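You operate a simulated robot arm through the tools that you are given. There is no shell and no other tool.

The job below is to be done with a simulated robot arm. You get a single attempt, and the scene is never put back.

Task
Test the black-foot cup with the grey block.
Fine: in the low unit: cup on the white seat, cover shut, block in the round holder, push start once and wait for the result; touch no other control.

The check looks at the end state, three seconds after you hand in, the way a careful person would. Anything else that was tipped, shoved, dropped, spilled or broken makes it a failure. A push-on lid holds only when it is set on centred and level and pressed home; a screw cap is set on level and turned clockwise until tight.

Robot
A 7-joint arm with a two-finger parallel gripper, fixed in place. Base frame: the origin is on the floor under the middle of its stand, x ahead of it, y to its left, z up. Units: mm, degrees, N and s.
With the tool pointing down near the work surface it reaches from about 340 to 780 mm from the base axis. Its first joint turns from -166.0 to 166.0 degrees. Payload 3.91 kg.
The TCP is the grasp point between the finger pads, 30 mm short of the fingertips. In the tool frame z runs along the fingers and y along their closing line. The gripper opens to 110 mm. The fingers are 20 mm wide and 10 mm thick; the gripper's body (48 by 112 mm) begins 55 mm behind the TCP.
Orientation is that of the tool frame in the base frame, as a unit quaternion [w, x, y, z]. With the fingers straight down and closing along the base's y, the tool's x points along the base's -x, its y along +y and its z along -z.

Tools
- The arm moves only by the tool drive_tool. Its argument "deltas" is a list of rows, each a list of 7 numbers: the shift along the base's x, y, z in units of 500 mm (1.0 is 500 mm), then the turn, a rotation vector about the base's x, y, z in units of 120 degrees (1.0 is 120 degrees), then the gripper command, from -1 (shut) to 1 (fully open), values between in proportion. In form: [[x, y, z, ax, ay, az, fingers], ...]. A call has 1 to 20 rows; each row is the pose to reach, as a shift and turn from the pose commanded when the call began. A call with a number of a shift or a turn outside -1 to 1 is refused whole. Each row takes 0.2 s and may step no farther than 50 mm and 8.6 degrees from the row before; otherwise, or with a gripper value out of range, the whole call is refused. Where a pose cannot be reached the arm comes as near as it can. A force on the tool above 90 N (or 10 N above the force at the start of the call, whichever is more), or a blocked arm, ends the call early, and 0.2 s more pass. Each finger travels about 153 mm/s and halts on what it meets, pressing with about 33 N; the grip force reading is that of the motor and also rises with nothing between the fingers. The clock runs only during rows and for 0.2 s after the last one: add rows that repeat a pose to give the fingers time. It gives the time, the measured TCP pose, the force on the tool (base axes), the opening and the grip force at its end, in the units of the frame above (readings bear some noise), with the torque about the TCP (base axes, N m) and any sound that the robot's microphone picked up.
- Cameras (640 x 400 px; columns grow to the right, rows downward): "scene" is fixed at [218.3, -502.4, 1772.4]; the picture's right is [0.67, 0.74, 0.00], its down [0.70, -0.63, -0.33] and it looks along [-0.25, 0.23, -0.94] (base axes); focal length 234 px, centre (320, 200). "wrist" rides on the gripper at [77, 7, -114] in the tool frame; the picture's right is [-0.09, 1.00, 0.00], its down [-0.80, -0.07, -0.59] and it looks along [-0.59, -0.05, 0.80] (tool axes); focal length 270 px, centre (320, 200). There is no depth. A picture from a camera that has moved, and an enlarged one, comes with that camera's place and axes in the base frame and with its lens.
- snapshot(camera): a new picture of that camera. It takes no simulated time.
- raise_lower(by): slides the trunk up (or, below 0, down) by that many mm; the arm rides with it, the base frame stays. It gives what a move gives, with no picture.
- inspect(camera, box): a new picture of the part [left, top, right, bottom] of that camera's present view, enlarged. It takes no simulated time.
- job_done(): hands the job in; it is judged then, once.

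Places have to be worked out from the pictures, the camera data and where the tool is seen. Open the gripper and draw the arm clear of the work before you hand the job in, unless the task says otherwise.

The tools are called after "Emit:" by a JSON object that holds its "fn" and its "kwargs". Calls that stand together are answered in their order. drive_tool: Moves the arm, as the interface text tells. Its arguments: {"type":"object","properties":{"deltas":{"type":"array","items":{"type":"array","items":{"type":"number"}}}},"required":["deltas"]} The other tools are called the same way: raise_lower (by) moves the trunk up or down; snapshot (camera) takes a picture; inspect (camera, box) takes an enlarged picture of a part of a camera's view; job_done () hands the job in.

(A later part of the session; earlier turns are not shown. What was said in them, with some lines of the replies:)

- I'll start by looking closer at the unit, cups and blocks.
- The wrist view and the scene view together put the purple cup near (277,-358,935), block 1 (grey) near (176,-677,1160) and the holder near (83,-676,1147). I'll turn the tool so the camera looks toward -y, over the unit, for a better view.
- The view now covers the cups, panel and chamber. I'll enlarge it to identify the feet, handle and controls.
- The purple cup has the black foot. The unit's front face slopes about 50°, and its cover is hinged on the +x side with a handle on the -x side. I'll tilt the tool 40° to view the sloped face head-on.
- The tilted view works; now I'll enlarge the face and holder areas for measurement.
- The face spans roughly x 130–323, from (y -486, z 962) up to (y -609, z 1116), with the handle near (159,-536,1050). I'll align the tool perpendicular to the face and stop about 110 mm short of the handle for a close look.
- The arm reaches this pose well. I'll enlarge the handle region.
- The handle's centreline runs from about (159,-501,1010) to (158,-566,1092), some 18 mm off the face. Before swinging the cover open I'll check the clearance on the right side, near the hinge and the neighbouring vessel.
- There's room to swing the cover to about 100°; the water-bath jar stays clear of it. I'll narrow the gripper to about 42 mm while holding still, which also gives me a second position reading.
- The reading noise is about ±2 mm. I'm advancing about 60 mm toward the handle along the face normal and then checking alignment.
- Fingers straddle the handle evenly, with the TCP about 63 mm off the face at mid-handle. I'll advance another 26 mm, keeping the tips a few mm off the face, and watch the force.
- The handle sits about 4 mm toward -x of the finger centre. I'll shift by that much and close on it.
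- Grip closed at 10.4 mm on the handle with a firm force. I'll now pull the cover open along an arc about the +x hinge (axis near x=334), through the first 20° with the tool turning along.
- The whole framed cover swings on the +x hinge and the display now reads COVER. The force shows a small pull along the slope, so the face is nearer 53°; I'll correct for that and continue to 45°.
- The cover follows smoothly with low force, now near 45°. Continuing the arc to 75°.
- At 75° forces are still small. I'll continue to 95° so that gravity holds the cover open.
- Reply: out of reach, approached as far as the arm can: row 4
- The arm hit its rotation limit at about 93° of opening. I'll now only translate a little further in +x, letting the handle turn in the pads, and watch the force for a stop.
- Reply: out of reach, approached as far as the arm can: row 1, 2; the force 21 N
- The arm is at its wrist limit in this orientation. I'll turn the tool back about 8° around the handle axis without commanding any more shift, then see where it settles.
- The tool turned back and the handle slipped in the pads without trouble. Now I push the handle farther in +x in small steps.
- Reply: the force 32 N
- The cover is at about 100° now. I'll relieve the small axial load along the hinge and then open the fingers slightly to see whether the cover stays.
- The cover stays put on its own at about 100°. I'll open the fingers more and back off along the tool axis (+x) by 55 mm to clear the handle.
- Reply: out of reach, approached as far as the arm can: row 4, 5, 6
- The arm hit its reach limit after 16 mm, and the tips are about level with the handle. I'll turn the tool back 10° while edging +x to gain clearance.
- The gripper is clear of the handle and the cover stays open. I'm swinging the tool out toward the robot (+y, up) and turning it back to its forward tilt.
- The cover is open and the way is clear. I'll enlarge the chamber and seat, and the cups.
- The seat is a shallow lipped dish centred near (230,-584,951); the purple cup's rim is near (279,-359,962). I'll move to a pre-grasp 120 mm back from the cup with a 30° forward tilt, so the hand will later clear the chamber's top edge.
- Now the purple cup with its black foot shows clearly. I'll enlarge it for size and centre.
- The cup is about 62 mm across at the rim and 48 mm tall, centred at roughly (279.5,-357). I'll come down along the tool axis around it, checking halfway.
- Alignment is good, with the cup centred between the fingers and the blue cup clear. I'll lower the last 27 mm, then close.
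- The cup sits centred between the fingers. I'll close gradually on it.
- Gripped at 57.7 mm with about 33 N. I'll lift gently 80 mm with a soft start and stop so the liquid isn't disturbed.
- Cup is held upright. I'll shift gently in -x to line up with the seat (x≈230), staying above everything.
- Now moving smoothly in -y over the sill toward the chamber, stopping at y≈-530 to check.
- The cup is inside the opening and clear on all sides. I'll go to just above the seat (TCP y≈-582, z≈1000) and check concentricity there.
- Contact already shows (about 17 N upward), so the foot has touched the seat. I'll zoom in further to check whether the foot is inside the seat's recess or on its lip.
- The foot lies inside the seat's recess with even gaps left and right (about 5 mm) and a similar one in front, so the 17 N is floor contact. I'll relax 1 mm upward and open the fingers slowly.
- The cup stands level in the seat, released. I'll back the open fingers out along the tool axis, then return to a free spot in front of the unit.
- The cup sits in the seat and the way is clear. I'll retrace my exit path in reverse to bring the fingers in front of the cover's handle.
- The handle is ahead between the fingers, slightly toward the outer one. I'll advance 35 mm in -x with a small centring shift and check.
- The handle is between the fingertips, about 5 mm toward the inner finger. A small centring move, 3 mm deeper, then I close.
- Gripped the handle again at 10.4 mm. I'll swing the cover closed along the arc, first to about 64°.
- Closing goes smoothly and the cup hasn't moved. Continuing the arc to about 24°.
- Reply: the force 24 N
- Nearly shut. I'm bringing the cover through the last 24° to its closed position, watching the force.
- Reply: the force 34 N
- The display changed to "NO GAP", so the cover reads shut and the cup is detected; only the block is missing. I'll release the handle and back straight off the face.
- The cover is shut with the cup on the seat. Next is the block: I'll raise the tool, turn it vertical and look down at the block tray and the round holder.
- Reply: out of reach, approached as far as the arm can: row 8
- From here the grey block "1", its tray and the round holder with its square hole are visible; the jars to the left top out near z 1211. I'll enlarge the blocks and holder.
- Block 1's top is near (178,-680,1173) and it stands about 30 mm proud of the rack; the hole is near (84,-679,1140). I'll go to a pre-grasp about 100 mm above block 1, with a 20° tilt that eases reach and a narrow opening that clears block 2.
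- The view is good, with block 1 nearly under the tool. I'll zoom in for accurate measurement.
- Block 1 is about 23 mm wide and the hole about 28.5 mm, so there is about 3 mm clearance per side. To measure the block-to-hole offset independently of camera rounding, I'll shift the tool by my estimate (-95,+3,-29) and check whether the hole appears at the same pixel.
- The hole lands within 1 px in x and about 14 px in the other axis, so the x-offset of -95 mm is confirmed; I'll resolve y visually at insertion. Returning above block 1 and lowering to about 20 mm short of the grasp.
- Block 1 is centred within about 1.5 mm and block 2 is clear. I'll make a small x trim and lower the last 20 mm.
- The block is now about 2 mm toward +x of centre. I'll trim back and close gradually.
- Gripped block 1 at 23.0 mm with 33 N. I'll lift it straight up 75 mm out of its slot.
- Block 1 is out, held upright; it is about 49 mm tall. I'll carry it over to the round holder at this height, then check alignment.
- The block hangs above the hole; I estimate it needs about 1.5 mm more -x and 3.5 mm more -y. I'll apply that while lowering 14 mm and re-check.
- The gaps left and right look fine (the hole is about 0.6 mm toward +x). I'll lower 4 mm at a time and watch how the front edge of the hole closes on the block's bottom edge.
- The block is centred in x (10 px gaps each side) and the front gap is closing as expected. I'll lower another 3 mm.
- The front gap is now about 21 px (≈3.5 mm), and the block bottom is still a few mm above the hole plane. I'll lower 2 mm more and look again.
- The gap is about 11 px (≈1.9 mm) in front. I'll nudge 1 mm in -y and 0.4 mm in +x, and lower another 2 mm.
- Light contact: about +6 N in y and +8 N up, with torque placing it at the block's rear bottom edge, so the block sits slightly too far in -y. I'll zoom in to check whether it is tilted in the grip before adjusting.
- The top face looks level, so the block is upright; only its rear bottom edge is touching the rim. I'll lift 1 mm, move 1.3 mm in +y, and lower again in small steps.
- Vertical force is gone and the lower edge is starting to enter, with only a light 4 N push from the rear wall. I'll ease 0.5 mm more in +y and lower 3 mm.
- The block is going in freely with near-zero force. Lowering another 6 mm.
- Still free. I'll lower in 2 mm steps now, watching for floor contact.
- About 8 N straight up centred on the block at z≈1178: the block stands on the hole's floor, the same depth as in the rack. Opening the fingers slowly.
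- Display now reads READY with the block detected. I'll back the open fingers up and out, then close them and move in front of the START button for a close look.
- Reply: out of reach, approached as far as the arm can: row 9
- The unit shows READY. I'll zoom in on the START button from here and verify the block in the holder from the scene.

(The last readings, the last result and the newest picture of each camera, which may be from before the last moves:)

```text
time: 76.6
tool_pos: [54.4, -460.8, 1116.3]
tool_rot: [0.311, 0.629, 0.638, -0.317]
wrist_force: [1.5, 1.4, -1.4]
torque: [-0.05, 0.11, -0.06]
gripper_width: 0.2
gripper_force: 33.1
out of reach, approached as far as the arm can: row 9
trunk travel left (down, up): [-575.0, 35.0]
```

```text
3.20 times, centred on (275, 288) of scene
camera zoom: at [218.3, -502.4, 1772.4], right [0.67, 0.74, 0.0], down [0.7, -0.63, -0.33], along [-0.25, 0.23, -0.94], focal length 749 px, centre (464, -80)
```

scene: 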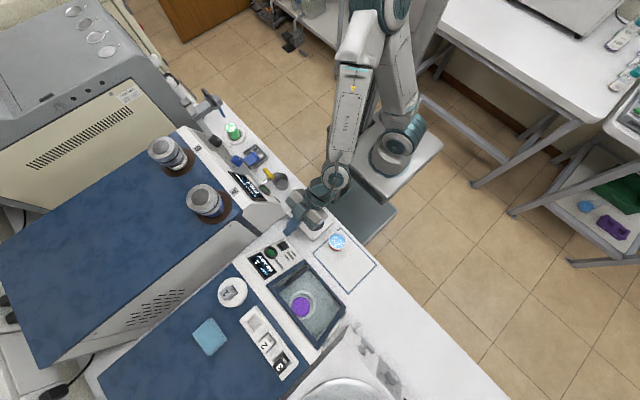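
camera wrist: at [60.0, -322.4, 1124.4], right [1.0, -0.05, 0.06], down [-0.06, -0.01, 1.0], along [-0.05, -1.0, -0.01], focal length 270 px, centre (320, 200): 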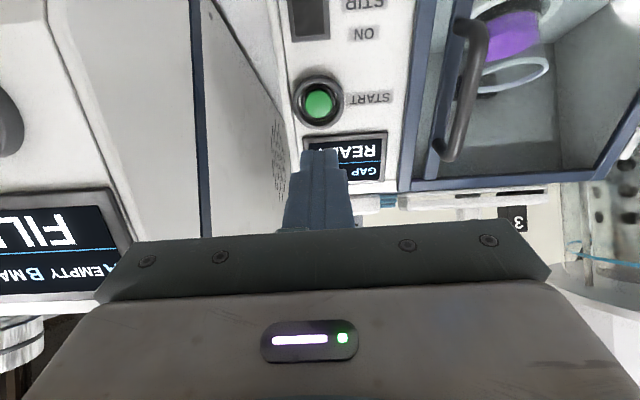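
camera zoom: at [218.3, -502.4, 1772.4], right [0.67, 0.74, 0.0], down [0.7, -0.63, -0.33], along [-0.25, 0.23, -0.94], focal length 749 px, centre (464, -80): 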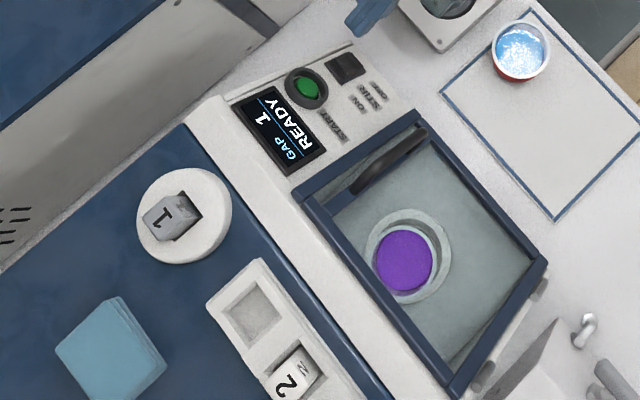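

The display reads "GAP 1 READY" with the grey block in the holder. I compute START to be about 7 mm off the tool axis and 87 mm ahead of the closed tips; I'll centre and advance 65 mm, then verify.

Emit:
{"fn": "drive_tool", "kwargs": {"deltas": [[0, 0.0082, -0.0108, 0, 0, 0, -1], [0, -0.0216, -0.0334, 0, 0, 0, -1], [0, -0.0534, -0.0576, 0, 0, 0, -1], [0, -0.0952, -0.0895, 0, 0, 0, -1], [0, -0.0952, -0.0895, 0, 0, 0, -1]]}}

Emit:
{"fn": "snapshot", "kwargs": {"camera": "wrist"}}

Emit:
{"fn": "inspect", "kwargs": {"camera": "wrist", "box": [250, 60, 410, 220]}}

Emit:
{"fn": "inspect", "kwargs": {"camera": "scene", "box": [240, 220, 320, 290]}}

```text
time: 77.6
tool_pos: [41.1, -503.8, 1114.6]
tool_rot: [0.278, 0.584, 0.648, -0.402]
wrist_force: [0.0, 0.4, 0.2]
torque: [-0.02, -0.01, -0.03]
gripper_width: 0.0
gripper_force: 33.0
trunk travel left (down, up): [-575.0, 35.0]
stopped in row 5: the arm was blocked; the commanded pose is now the measured one
```

```text
taken
camera wrist: at [47.8, -365.8, 1111.1], right [0.99, -0.05, -0.12], down [0.13, 0.07, 0.99], along [-0.04, -1.0, 0.08], focal length 270 px, centre (320, 200)
```

wrist: 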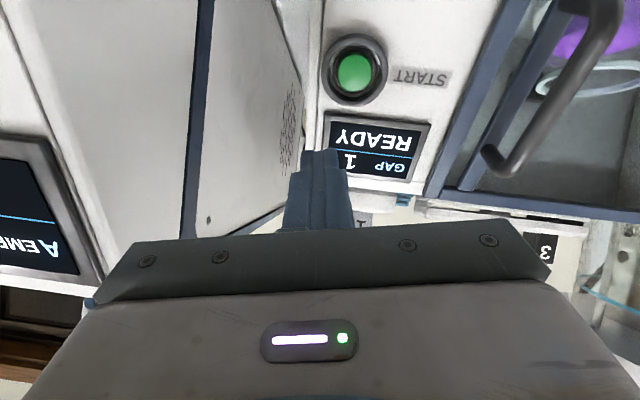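

```text
2.50 times, centred on (330, 140) of wrist
camera zoom: at [47.8, -365.8, 1111.1], right [0.99, -0.05, -0.12], down [0.13, 0.07, 0.99], along [-0.04, -1.0, 0.08], focal length 676 px, centre (295, 350)
```

zoom: 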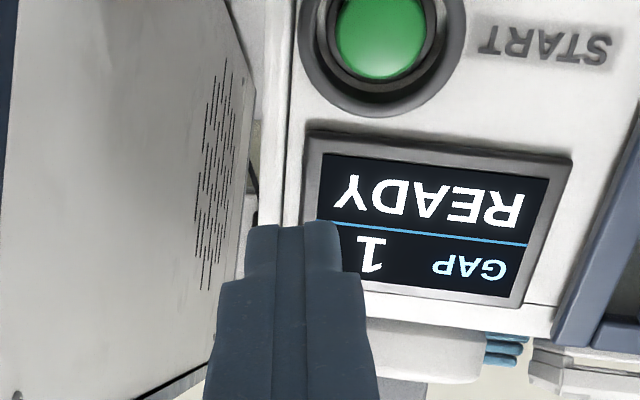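

```text
5.71 times, centred on (280, 255) of scene
camera zoom: at [218.3, -502.4, 1772.4], right [0.67, 0.74, 0.0], down [0.7, -0.63, -0.33], along [-0.25, 0.23, -0.94], focal length 1338 px, centre (549, -114)
```

zoom: 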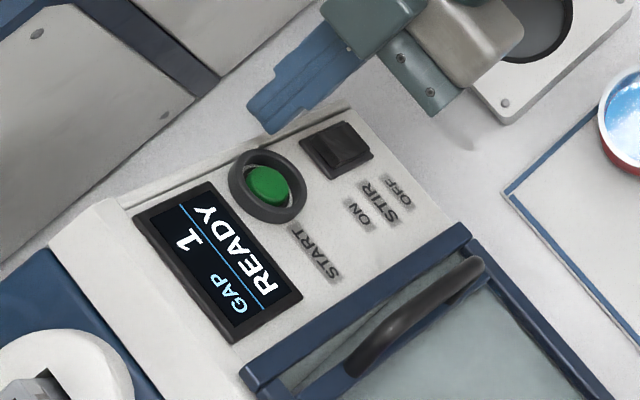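

The arm was blocked and the tool turned slightly, touching nothing on the unit (forces near zero). I'll look at the whole scene to see the arm's posture.

Emit:
{"fn": "snapshot", "kwargs": {"camera": "scene"}}

```text
taken
```

scene: 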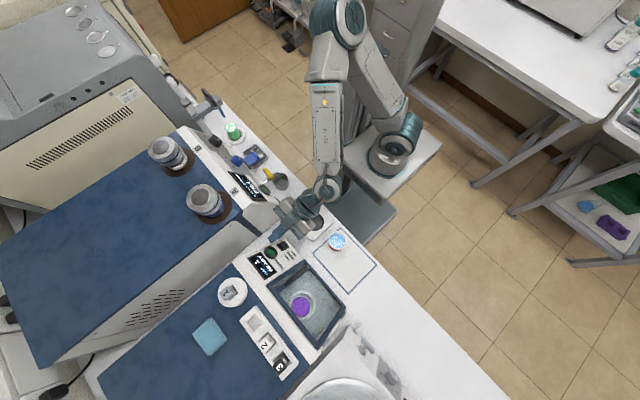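

The arm's elbow has swung to the -x side near its own mast, which limited it. I'll retreat off the panel, restore the tool orientation, and move to the earlier free pose near (158,-400,1213) to check the elbow.

Emit:
{"fn": "drive_tool", "kwargs": {"deltas": [[0.02, 0.05, 0.045, 0.01, -0.02, 0, -1], [0.06, 0.09, 0.09, 0.02, -0.044, 0.001, -1], [0.12, 0.13, 0.13, 0.03, -0.066, 0.0015, -1], [0.18, 0.17, 0.165, 0.04, -0.08, 0.0018, -1], [0.234, 0.208, 0.196, 0.0428, -0.0885, 0.0018, -1], [0.234, 0.208, 0.196, 0.0428, -0.0885, 0.0018, -1]]}}

Emit:
{"fn": "snapshot", "kwargs": {"camera": "scene"}}

```text
time: 79.0
tool_pos: [155.5, -399.5, 1214.5]
tool_rot: [0.313, 0.631, 0.637, -0.313]
wrist_force: [0.0, -0.8, 0.4]
torque: [0.0, 0.0, -0.04]
gripper_width: 0.0
gripper_force: 33.3
trunk travel left (down, up): [-575.0, 35.0]
```

```text
taken
```

scene: 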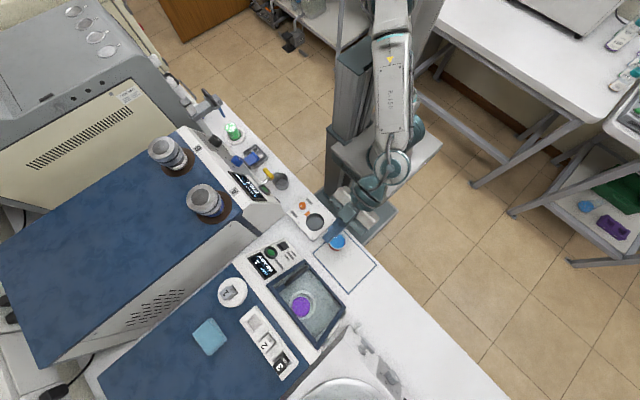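

The elbow is now up and free. I'll approach START again with the tool yawed about 20° toward -x so the wrist stays on the +x side, stopping about 100 mm off the panel.

Emit:
{"fn": "drive_tool", "kwargs": {"deltas": [[-0.046, -0.024, -0.048, 0, 0.025, -0.0333, -1], [-0.093, -0.048, -0.097, 0, 0.05, -0.0667, -1], [-0.14, -0.072, -0.145, 0, 0.075, -0.1, -1], [-0.186, -0.096, -0.193, 0, 0.1, -0.1333, -1], [-0.186, -0.096, -0.193, 0, 0.1, -0.1333, -1]]}}

Emit:
{"fn": "snapshot", "kwargs": {"camera": "scene"}}

Emit:
{"fn": "snapshot", "kwargs": {"camera": "wrist"}}

```text
time: 80.2
tool_pos: [64.4, -446.1, 1119.3]
tool_rot: [0.198, 0.677, 0.572, -0.417]
wrist_force: [0.8, 0.9, -0.3]
torque: [0.03, -0.02, 0.0]
gripper_width: 0.0
gripper_force: 33.0
trunk travel left (down, up): [-575.0, 35.0]
```

```text
taken
```

scene: 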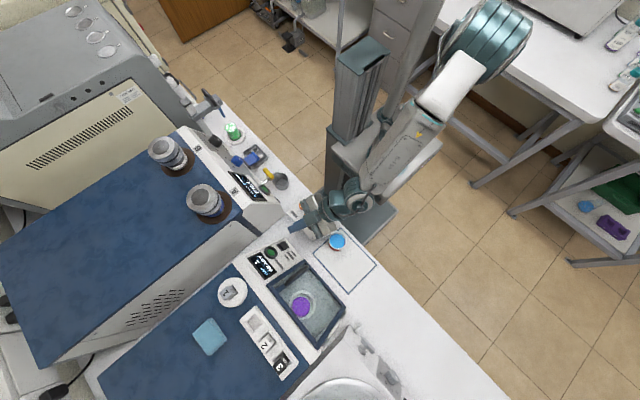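

```text
taken
camera wrist: at [108.8, -315.4, 1123.1], right [0.94, -0.32, -0.14], down [0.14, -0.03, 0.99], along [-0.32, -0.95, 0.02], focal length 270 px, centre (320, 200)
```

wrist: 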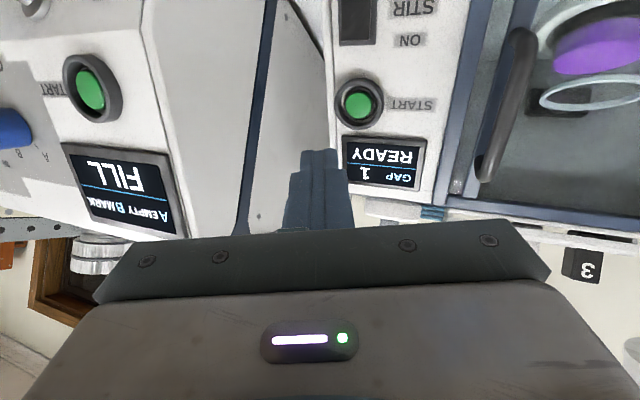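

Good posture now with the elbow on the right. I'll zoom in to locate START relative to the tool.

Emit:
{"fn": "inspect", "kwargs": {"camera": "wrist", "box": [280, 50, 440, 210]}}

```text
2.50 times, centred on (360, 130) of wrist
camera zoom: at [108.8, -315.4, 1123.1], right [0.94, -0.32, -0.14], down [0.14, -0.03, 0.99], along [-0.32, -0.95, 0.02], focal length 676 px, centre (220, 375)
```

zoom: 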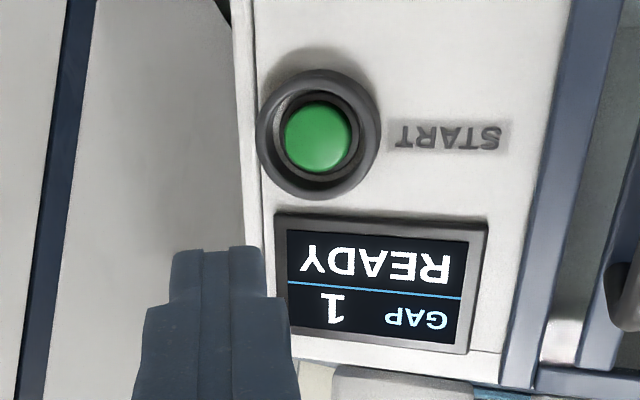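

START is in line with a straight move along the panel normal. With the elbow now on the good side I'll turn the tool square to the panel again, keeping it in front of the button.

Emit:
{"fn": "drive_tool", "kwargs": {"deltas": [[-0.005, -0.0015, -0.0015, 0, -0.025, 0.0333, -1], [-0.01, -0.003, -0.003, 0, -0.05, 0.0667, -1], [-0.015, -0.005, -0.0045, 0, -0.075, 0.1, -1], [-0.0194, -0.0066, -0.0062, 0, -0.1, 0.1333, -1], [-0.0194, -0.0066, -0.0062, 0, -0.1, 0.1333, -1]]}}

Emit:
{"fn": "snapshot", "kwargs": {"camera": "scene"}}

Emit:
{"fn": "inspect", "kwargs": {"camera": "wrist", "box": [240, 40, 400, 200]}}

```text
time: 81.6
tool_pos: [119.7, -441.7, 1115.1]
tool_rot: [0.324, 0.607, 0.661, -0.301]
wrist_force: [-0.9, 1.0, -0.7]
torque: [0.01, -0.03, 0.0]
gripper_width: 0.0
gripper_force: 32.9
out of reach, approached as far as the arm can: row 4, 5
trunk travel left (down, up): [-575.0, 35.0]
stopped in row 5: the arm was blocked; the commanded pose is now the measured one
```

```text
taken
```

scene: 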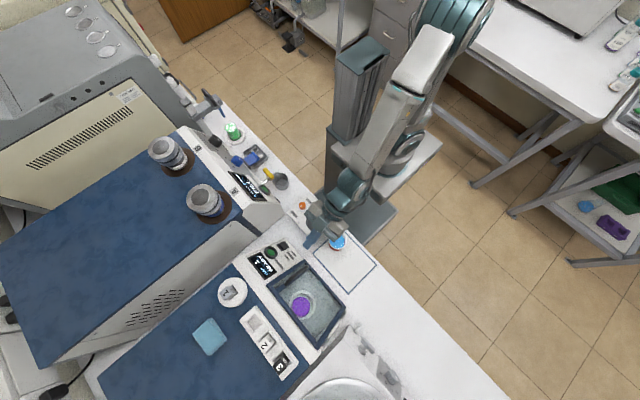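

```text
2.50 times, centred on (320, 120) of wrist
camera zoom: at [114.2, -304.2, 1123.6], right [1.0, 0.03, 0.07], down [-0.06, -0.02, 1.0], along [0.03, -1.0, -0.02], focal length 676 px, centre (320, 400)
```

zoom: 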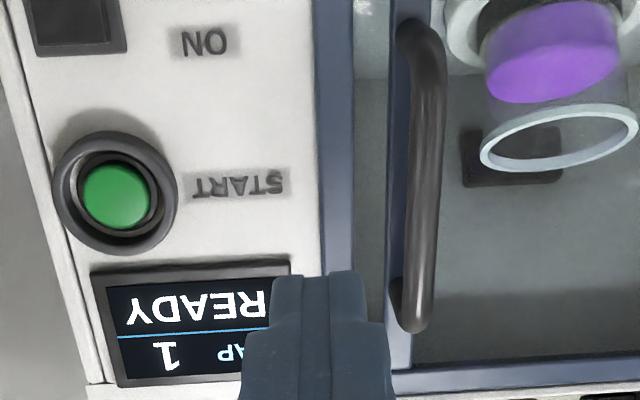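

Squared up that far back puts the wrist too close to the robot's own base, so it shifted sideways. I'll return to the 20° yawed pose, but nearer the panel.

Emit:
{"fn": "drive_tool", "kwargs": {"deltas": [[-0.03, -0.016, -0.008, -0.001, 0.025, -0.0423, -1], [-0.06, -0.032, -0.016, -0.002, 0.05, -0.0847, -1], [-0.09, -0.048, -0.024, -0.003, 0.075, -0.127, -1], [-0.1096, -0.0618, -0.0324, -0.0041, 0.0999, -0.1693, -1], [-0.1096, -0.0618, -0.0324, -0.0041, 0.0999, -0.1693, -1]]}}

Emit:
{"fn": "snapshot", "kwargs": {"camera": "wrist"}}

Emit:
{"fn": "inspect", "kwargs": {"camera": "wrist", "box": [280, 50, 440, 210]}}

Emit:
{"fn": "inspect", "kwargs": {"camera": "scene", "box": [240, 200, 380, 300]}}

```text
time: 82.8
tool_pos: [63.8, -474.0, 1098.3]
tool_rot: [0.198, 0.678, 0.571, -0.418]
wrist_force: [0.2, 0.0, 0.2]
torque: [0.0, 0.01, -0.02]
gripper_width: 0.0
gripper_force: 33.3
trunk travel left (down, up): [-575.0, 35.0]
```

```text
taken
camera wrist: at [110.3, -343.8, 1102.1], right [0.94, -0.32, -0.14], down [0.14, -0.03, 0.99], along [-0.32, -0.95, 0.02], focal length 270 px, centre (320, 200)
```

wrist: 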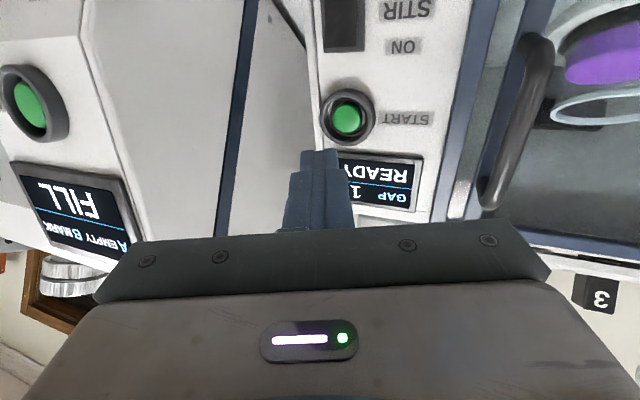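

```text
2.50 times, centred on (360, 130) of wrist
camera zoom: at [110.3, -343.8, 1102.1], right [0.94, -0.32, -0.14], down [0.14, -0.03, 0.99], along [-0.32, -0.95, 0.02], focal length 676 px, centre (220, 375)
```

zoom: 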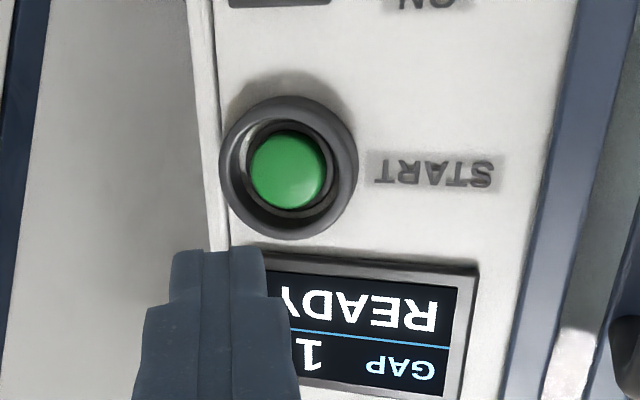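

```text
4.00 times, centred on (310, 250) of scene
camera zoom: at [218.3, -502.4, 1772.4], right [0.67, 0.74, 0.0], down [0.7, -0.63, -0.33], along [-0.25, 0.23, -0.94], focal length 937 px, centre (360, 0)
```

zoom: 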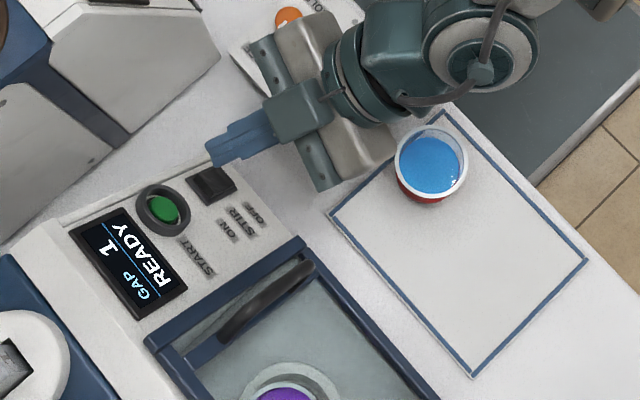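

The pose is stable here, with START about 64 mm ahead of the tips. I'll reduce the yaw to about 8° and advance to roughly 35 mm from contact, centred on the button.

Emit:
{"fn": "drive_tool", "kwargs": {"deltas": [[-0.0054, -0.0157, -0.0128, 0, -0.02, 0.0267, -1], [-0.0108, -0.0313, -0.0256, 0, -0.04, 0.0533, -1], [-0.0162, -0.047, -0.0384, 0, -0.06, 0.08, -1], [-0.0162, -0.047, -0.0384, 0, -0.06, 0.08, -1]]}}

Emit:
{"fn": "snapshot", "kwargs": {"camera": "wrist"}}

Emit:
{"fn": "inspect", "kwargs": {"camera": "wrist", "box": [250, 60, 410, 220]}}

Emit:
{"fn": "inspect", "kwargs": {"camera": "scene", "box": [240, 215, 330, 290]}}

```text
time: 83.8
tool_pos: [57.5, -498.9, 1079.0]
tool_rot: [0.268, 0.652, 0.613, -0.356]
wrist_force: [0.2, -0.6, -0.1]
torque: [0.01, -0.01, -0.02]
gripper_width: 0.3
gripper_force: 33.2
trunk travel left (down, up): [-575.0, 35.0]
```

```text
taken
camera wrist: at [79.4, -362.1, 1087.2], right [0.99, -0.16, -0.02], down [0.02, -0.01, 1.0], along [-0.16, -0.99, -0.01], focal length 270 px, centre (320, 200)
```

wrist: 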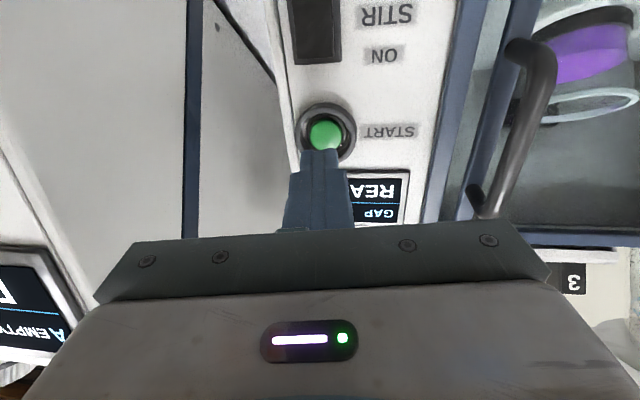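

```text
2.50 times, centred on (330, 140) of wrist
camera zoom: at [79.4, -362.1, 1087.2], right [0.99, -0.16, -0.02], down [0.02, -0.01, 1.0], along [-0.16, -0.99, -0.01], focal length 676 px, centre (295, 350)
```

zoom: 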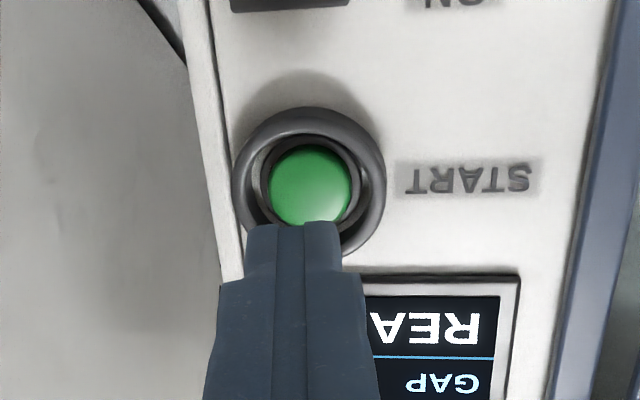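

```text
5.33 times, centred on (285, 252) of scene
camera zoom: at [218.3, -502.4, 1772.4], right [0.67, 0.74, 0.0], down [0.7, -0.63, -0.33], along [-0.25, 0.23, -0.94], focal length 1249 px, centre (507, -80)
```

zoom: 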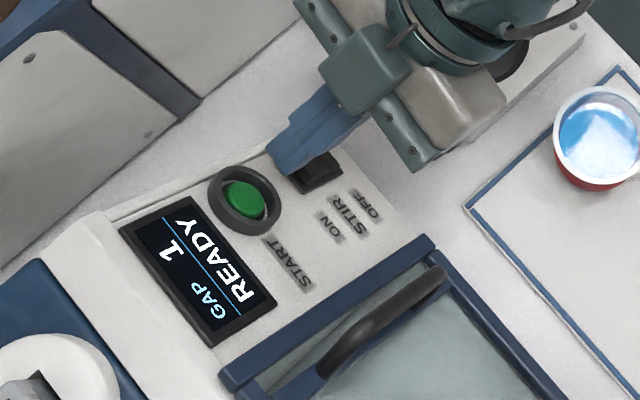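

The tips are aligned with START: about 1 mm off in the slope direction and dead on sideways once advanced. I'll advance 29 mm to just short of the cap.

Emit:
{"fn": "drive_tool", "kwargs": {"deltas": [[0, -0.0138, -0.0138, 0, 0, 0, -1], [0, -0.029, -0.0255, 0, 0, 0, -1], [0, -0.0447, -0.0371, 0, 0, 0, -1], [0, -0.0447, -0.0371, 0, 0, 0, -1]]}}

Emit:
{"fn": "inspect", "kwargs": {"camera": "wrist", "box": [250, 60, 410, 220]}}

Emit:
{"fn": "inspect", "kwargs": {"camera": "scene", "box": [240, 215, 330, 290]}}

```text
time: 84.8
tool_pos: [57.5, -520.5, 1058.7]
tool_rot: [0.267, 0.652, 0.614, -0.356]
wrist_force: [0.5, 0.0, -0.9]
torque: [0.0, 0.02, -0.02]
gripper_width: 0.0
gripper_force: 32.8
trunk travel left (down, up): [-575.0, 35.0]
```

```text
2.50 times, centred on (330, 140) of wrist
camera zoom: at [79.6, -383.6, 1067.4], right [0.99, -0.16, -0.02], down [0.02, -0.01, 1.0], along [-0.16, -0.99, -0.01], focal length 676 px, centre (295, 350)
```

zoom: 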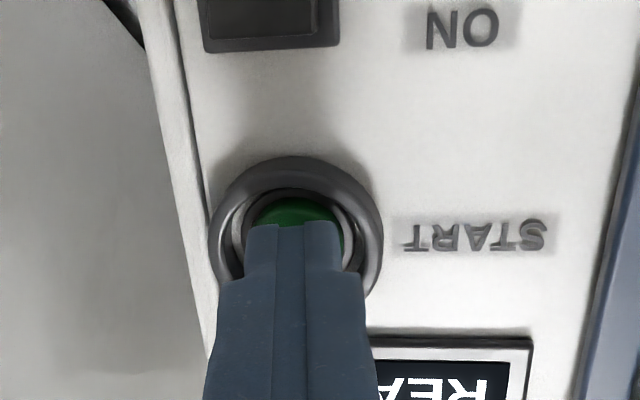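

```text
5.33 times, centred on (285, 252) of scene
camera zoom: at [218.3, -502.4, 1772.4], right [0.67, 0.74, 0.0], down [0.7, -0.63, -0.33], along [-0.25, 0.23, -0.94], focal length 1249 px, centre (507, -80)
```

zoom: 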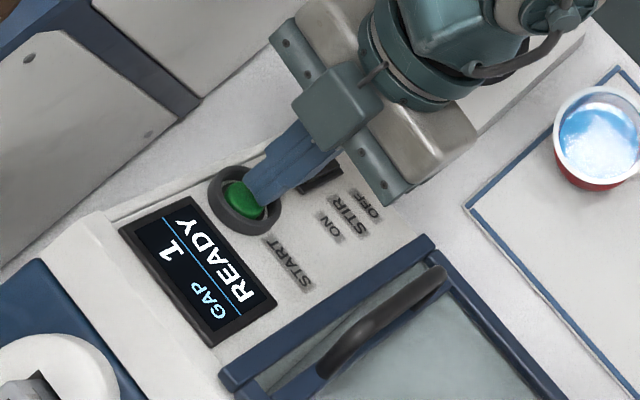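

The tips are centred over the green cap and inside the guard ring. I'll advance another 6 mm slowly to find contact.

Emit:
{"fn": "drive_tool", "kwargs": {"deltas": [[0, -0.0032, -0.0024, 0, 0, 0, -1], [0, -0.0064, -0.0049, 0, 0, 0, -1], [0, -0.0095, -0.0073, 0, 0, 0, -1]]}}

Emit:
{"fn": "inspect", "kwargs": {"camera": "scene", "box": [240, 215, 330, 290]}}

```text
time: 85.6
tool_pos: [57.5, -523.2, 1057.1]
tool_rot: [0.268, 0.652, 0.614, -0.356]
wrist_force: [-0.5, -0.7, 0.5]
torque: [0.0, 0.03, -0.01]
gripper_width: 0.1
gripper_force: 32.3
trunk travel left (down, up): [-575.0, 35.0]
```

```text
5.33 times, centred on (285, 252) of scene
camera zoom: at [218.3, -502.4, 1772.4], right [0.67, 0.74, 0.0], down [0.7, -0.63, -0.33], along [-0.25, 0.23, -0.94], focal length 1249 px, centre (507, -80)
```

zoom: 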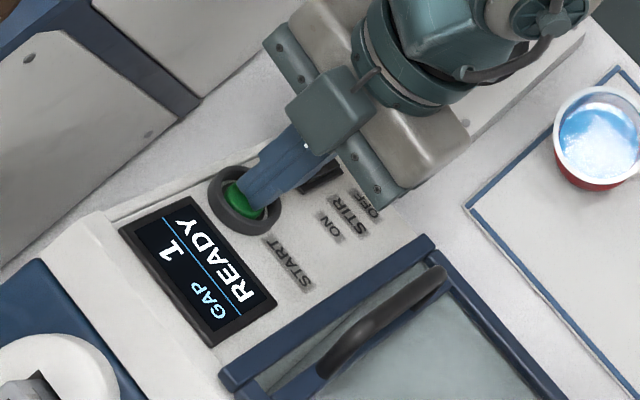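

No contact yet. Advancing 3 mm more, in 1 mm steps.

Emit:
{"fn": "drive_tool", "kwargs": {"deltas": [[0, -0.0016, -0.0012, 0, 0, 0, -1], [0, -0.0032, -0.0024, 0, 0, 0, -1], [0, -0.0048, -0.0036, 0, 0, 0, -1]]}}

Emit:
{"fn": "inspect", "kwargs": {"camera": "scene", "box": [240, 215, 330, 290]}}

```text
time: 86.4
tool_pos: [57.6, -524.1, 1055.2]
tool_rot: [0.267, 0.653, 0.613, -0.356]
wrist_force: [-0.9, 1.4, 0.7]
torque: [-0.01, 0.02, -0.03]
gripper_width: 0.1
gripper_force: 33.4
trunk travel left (down, up): [-575.0, 35.0]
heard: click
```

```text
5.33 times, centred on (285, 252) of scene
camera zoom: at [218.3, -502.4, 1772.4], right [0.67, 0.74, 0.0], down [0.7, -0.63, -0.33], along [-0.25, 0.23, -0.94], focal length 1249 px, centre (507, -80)
```

zoom: 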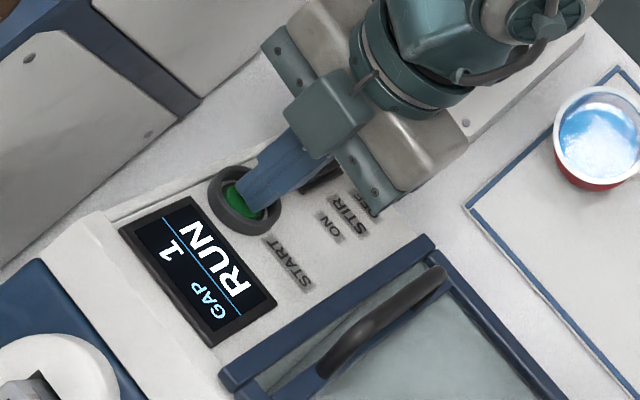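

Click heard and the display shows RUN. I'll back straight off the button along the panel normal, then clear the work.

Emit:
{"fn": "drive_tool", "kwargs": {"deltas": [[0, 0.0159, 0.0121, 0, 0, 0, -1], [0, 0.0398, 0.0303, 0, 0, 0, -1], [0.01, 0.0795, 0.0606, 0, 0.02, -0.0267, -1], [0.03, 0.12, 0.1, 0, 0.04, -0.0533, -1], [0.07, 0.15, 0.16, 0, 0.06, -0.08, -1], [0.12, 0.18, 0.23, 0, 0.04, -0.0533, -1], [0.18, 0.21, 0.3, 0, 0.02, -0.0267, -0.8], [0.23, 0.24, 0.33, 0, 0.0, 0, -0.5], [0.23, 0.24, 0.33, 0, 0, 0, 0], [0.23, 0.24, 0.33, 0, 0, 0, 0.5]]}}

Emit:
{"fn": "snapshot", "kwargs": {"camera": "scene"}}

Emit:
{"fn": "inspect", "kwargs": {"camera": "scene", "box": [200, 215, 350, 340]}}

```text
time: 88.6
tool_pos: [169.8, -404.8, 1220.8]
tool_rot: [0.268, 0.652, 0.614, -0.356]
wrist_force: [0.2, 0.6, -0.6]
torque: [0.03, -0.02, -0.02]
gripper_width: 82.2
gripper_force: 0.0
trunk travel left (down, up): [-575.0, 35.0]
```

```text
taken
```

scene: 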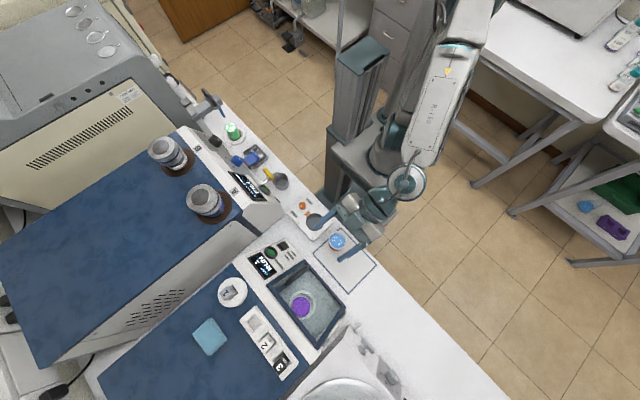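

```text
3.20 times, centred on (275, 278) of scene
camera zoom: at [218.3, -502.4, 1772.4], right [0.67, 0.74, 0.0], down [0.7, -0.63, -0.33], along [-0.25, 0.23, -0.94], focal length 749 px, centre (464, -48)
```

zoom: 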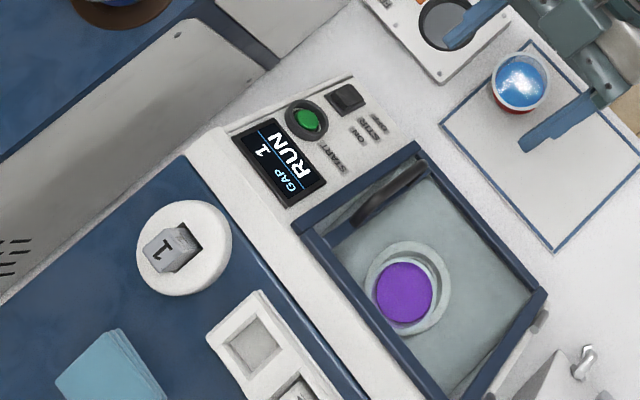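

The test is running with everything in place. I'll draw the arm further clear and let time pass.

Emit:
{"fn": "drive_tool", "kwargs": {"deltas": [[0.02, 0.04, 0.03, 0, 0, 0, 0.5], [0.04, 0.08, 0.06, 0, 0, 0, 0.5], [0.06, 0.12, 0.09, 0, 0, 0, 0.5], [0.08, 0.15, 0.12, 0, 0, 0, 0.5], [0.08, 0.15, 0.12, 0, 0, 0, 0.5], [0.08, 0.15, 0.12, 0, 0, 0, 0.5], [0.08, 0.15, 0.12, 0, 0, 0, 0.5], [0.08, 0.15, 0.12, 0, 0, 0, 0.5], [0.08, 0.15, 0.12, 0, 0, 0, 0.5], [0.08, 0.15, 0.12, 0, 0, 0, 0.5], [0.08, 0.15, 0.12, 0, 0, 0, 0.5], [0.08, 0.15, 0.12, 0, 0, 0, 0.5], [0.08, 0.15, 0.12, 0, 0, 0, 0.5], [0.08, 0.15, 0.12, 0, 0, 0, 0.5], [0.08, 0.15, 0.12, 0, 0, 0, 0.5], [0.08, 0.15, 0.12, 0, 0, 0, 0.5], [0.08, 0.15, 0.12, 0, 0, 0, 0.5], [0.08, 0.15, 0.12, 0, 0, 0, 0.5], [0.08, 0.15, 0.12, 0, 0, 0, 0.5], [0.08, 0.15, 0.12, 0, 0, 0, 0.5]]}}

Emit:
{"fn": "inspect", "kwargs": {"camera": "scene", "box": [200, 215, 350, 340]}}

```text
time: 92.8
tool_pos: [212.2, -329.7, 1278.2]
tool_rot: [0.268, 0.652, 0.614, -0.356]
wrist_force: [0.8, 0.4, 1.2]
torque: [0.0, 0.01, 0.01]
gripper_width: 82.2
gripper_force: 0.1
trunk travel left (down, up): [-575.0, 35.0]
```

```text
3.20 times, centred on (275, 278) of scene
camera zoom: at [218.3, -502.4, 1772.4], right [0.67, 0.74, 0.0], down [0.7, -0.63, -0.33], along [-0.25, 0.23, -0.94], focal length 749 px, centre (464, -48)
```

zoom: 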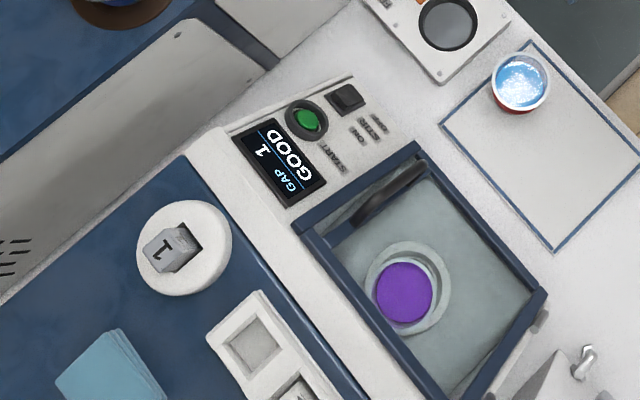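

The result shows "GOOD" with GAP 1. One last full check of the scene before handing in.

Emit:
{"fn": "snapshot", "kwargs": {"camera": "scene"}}

Emit:
{"fn": "snapshot", "kwargs": {"camera": "wrist"}}

Emit:
{"fn": "inspect", "kwargs": {"camera": "scene", "box": [190, 170, 390, 390]}}

```text
taken
```

scene: 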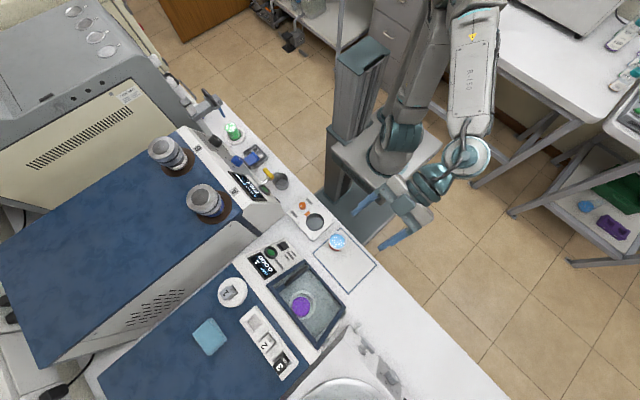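

```text
taken
camera wrist: at [234.0, -194.4, 1288.1], right [0.99, -0.16, -0.02], down [0.02, -0.01, 1.0], along [-0.16, -0.99, -0.01], focal length 270 px, centre (320, 200)
```

wrist: 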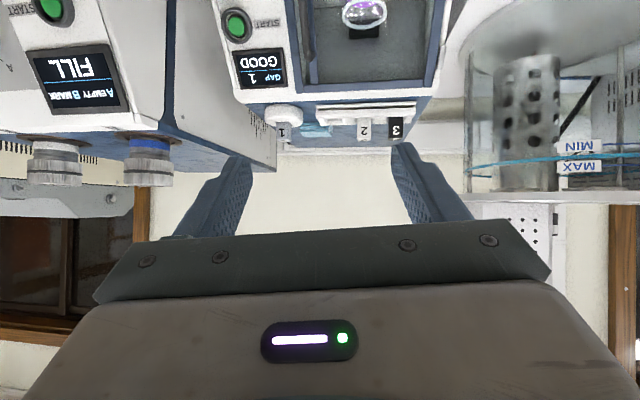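

```text
1.82 times, centred on (290, 280) of scene
camera zoom: at [218.3, -502.4, 1772.4], right [0.67, 0.74, 0.0], down [0.7, -0.63, -0.33], along [-0.25, 0.23, -0.94], focal length 426 px, centre (374, 54)
```

zoom: 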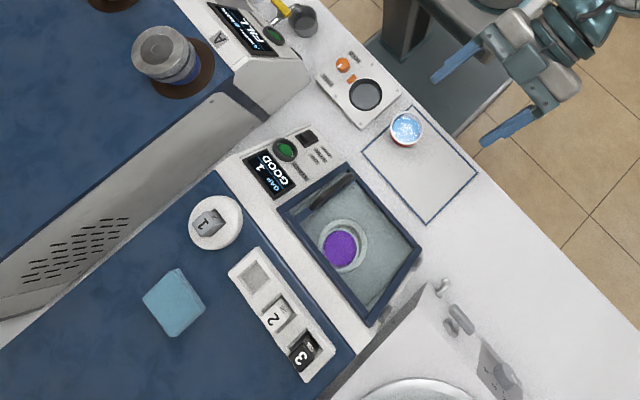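

The cup is on the seat, the cover is shut, the grey block is in the round holder and the result reads GOOD. Everything else is where it was and the gripper is open and clear, so I'm handing in.

Emit:
{"fn": "job_done", "kwargs": {}}

```text
The job is handed in.
```

The black-foot cup has been tested with the grey block (number 1), and the low unit's display ended on "GAP 1, GOOD".

- **Cup:** it stands in the white seat, with the cover shut over it.
- **Block:** it went fully into the round holder. Its rear edge touched the rim lightly on the way in, and I re-centred it before lowering.
- **Start:** I pressed it once, heard one click, and saw "RUN" and then "GOOD". I touched no other control.

In the last pictures the blue cup, blocks 2 and 3 and the other equipment were in place. The gripper was open and clear of the work when I handed in.
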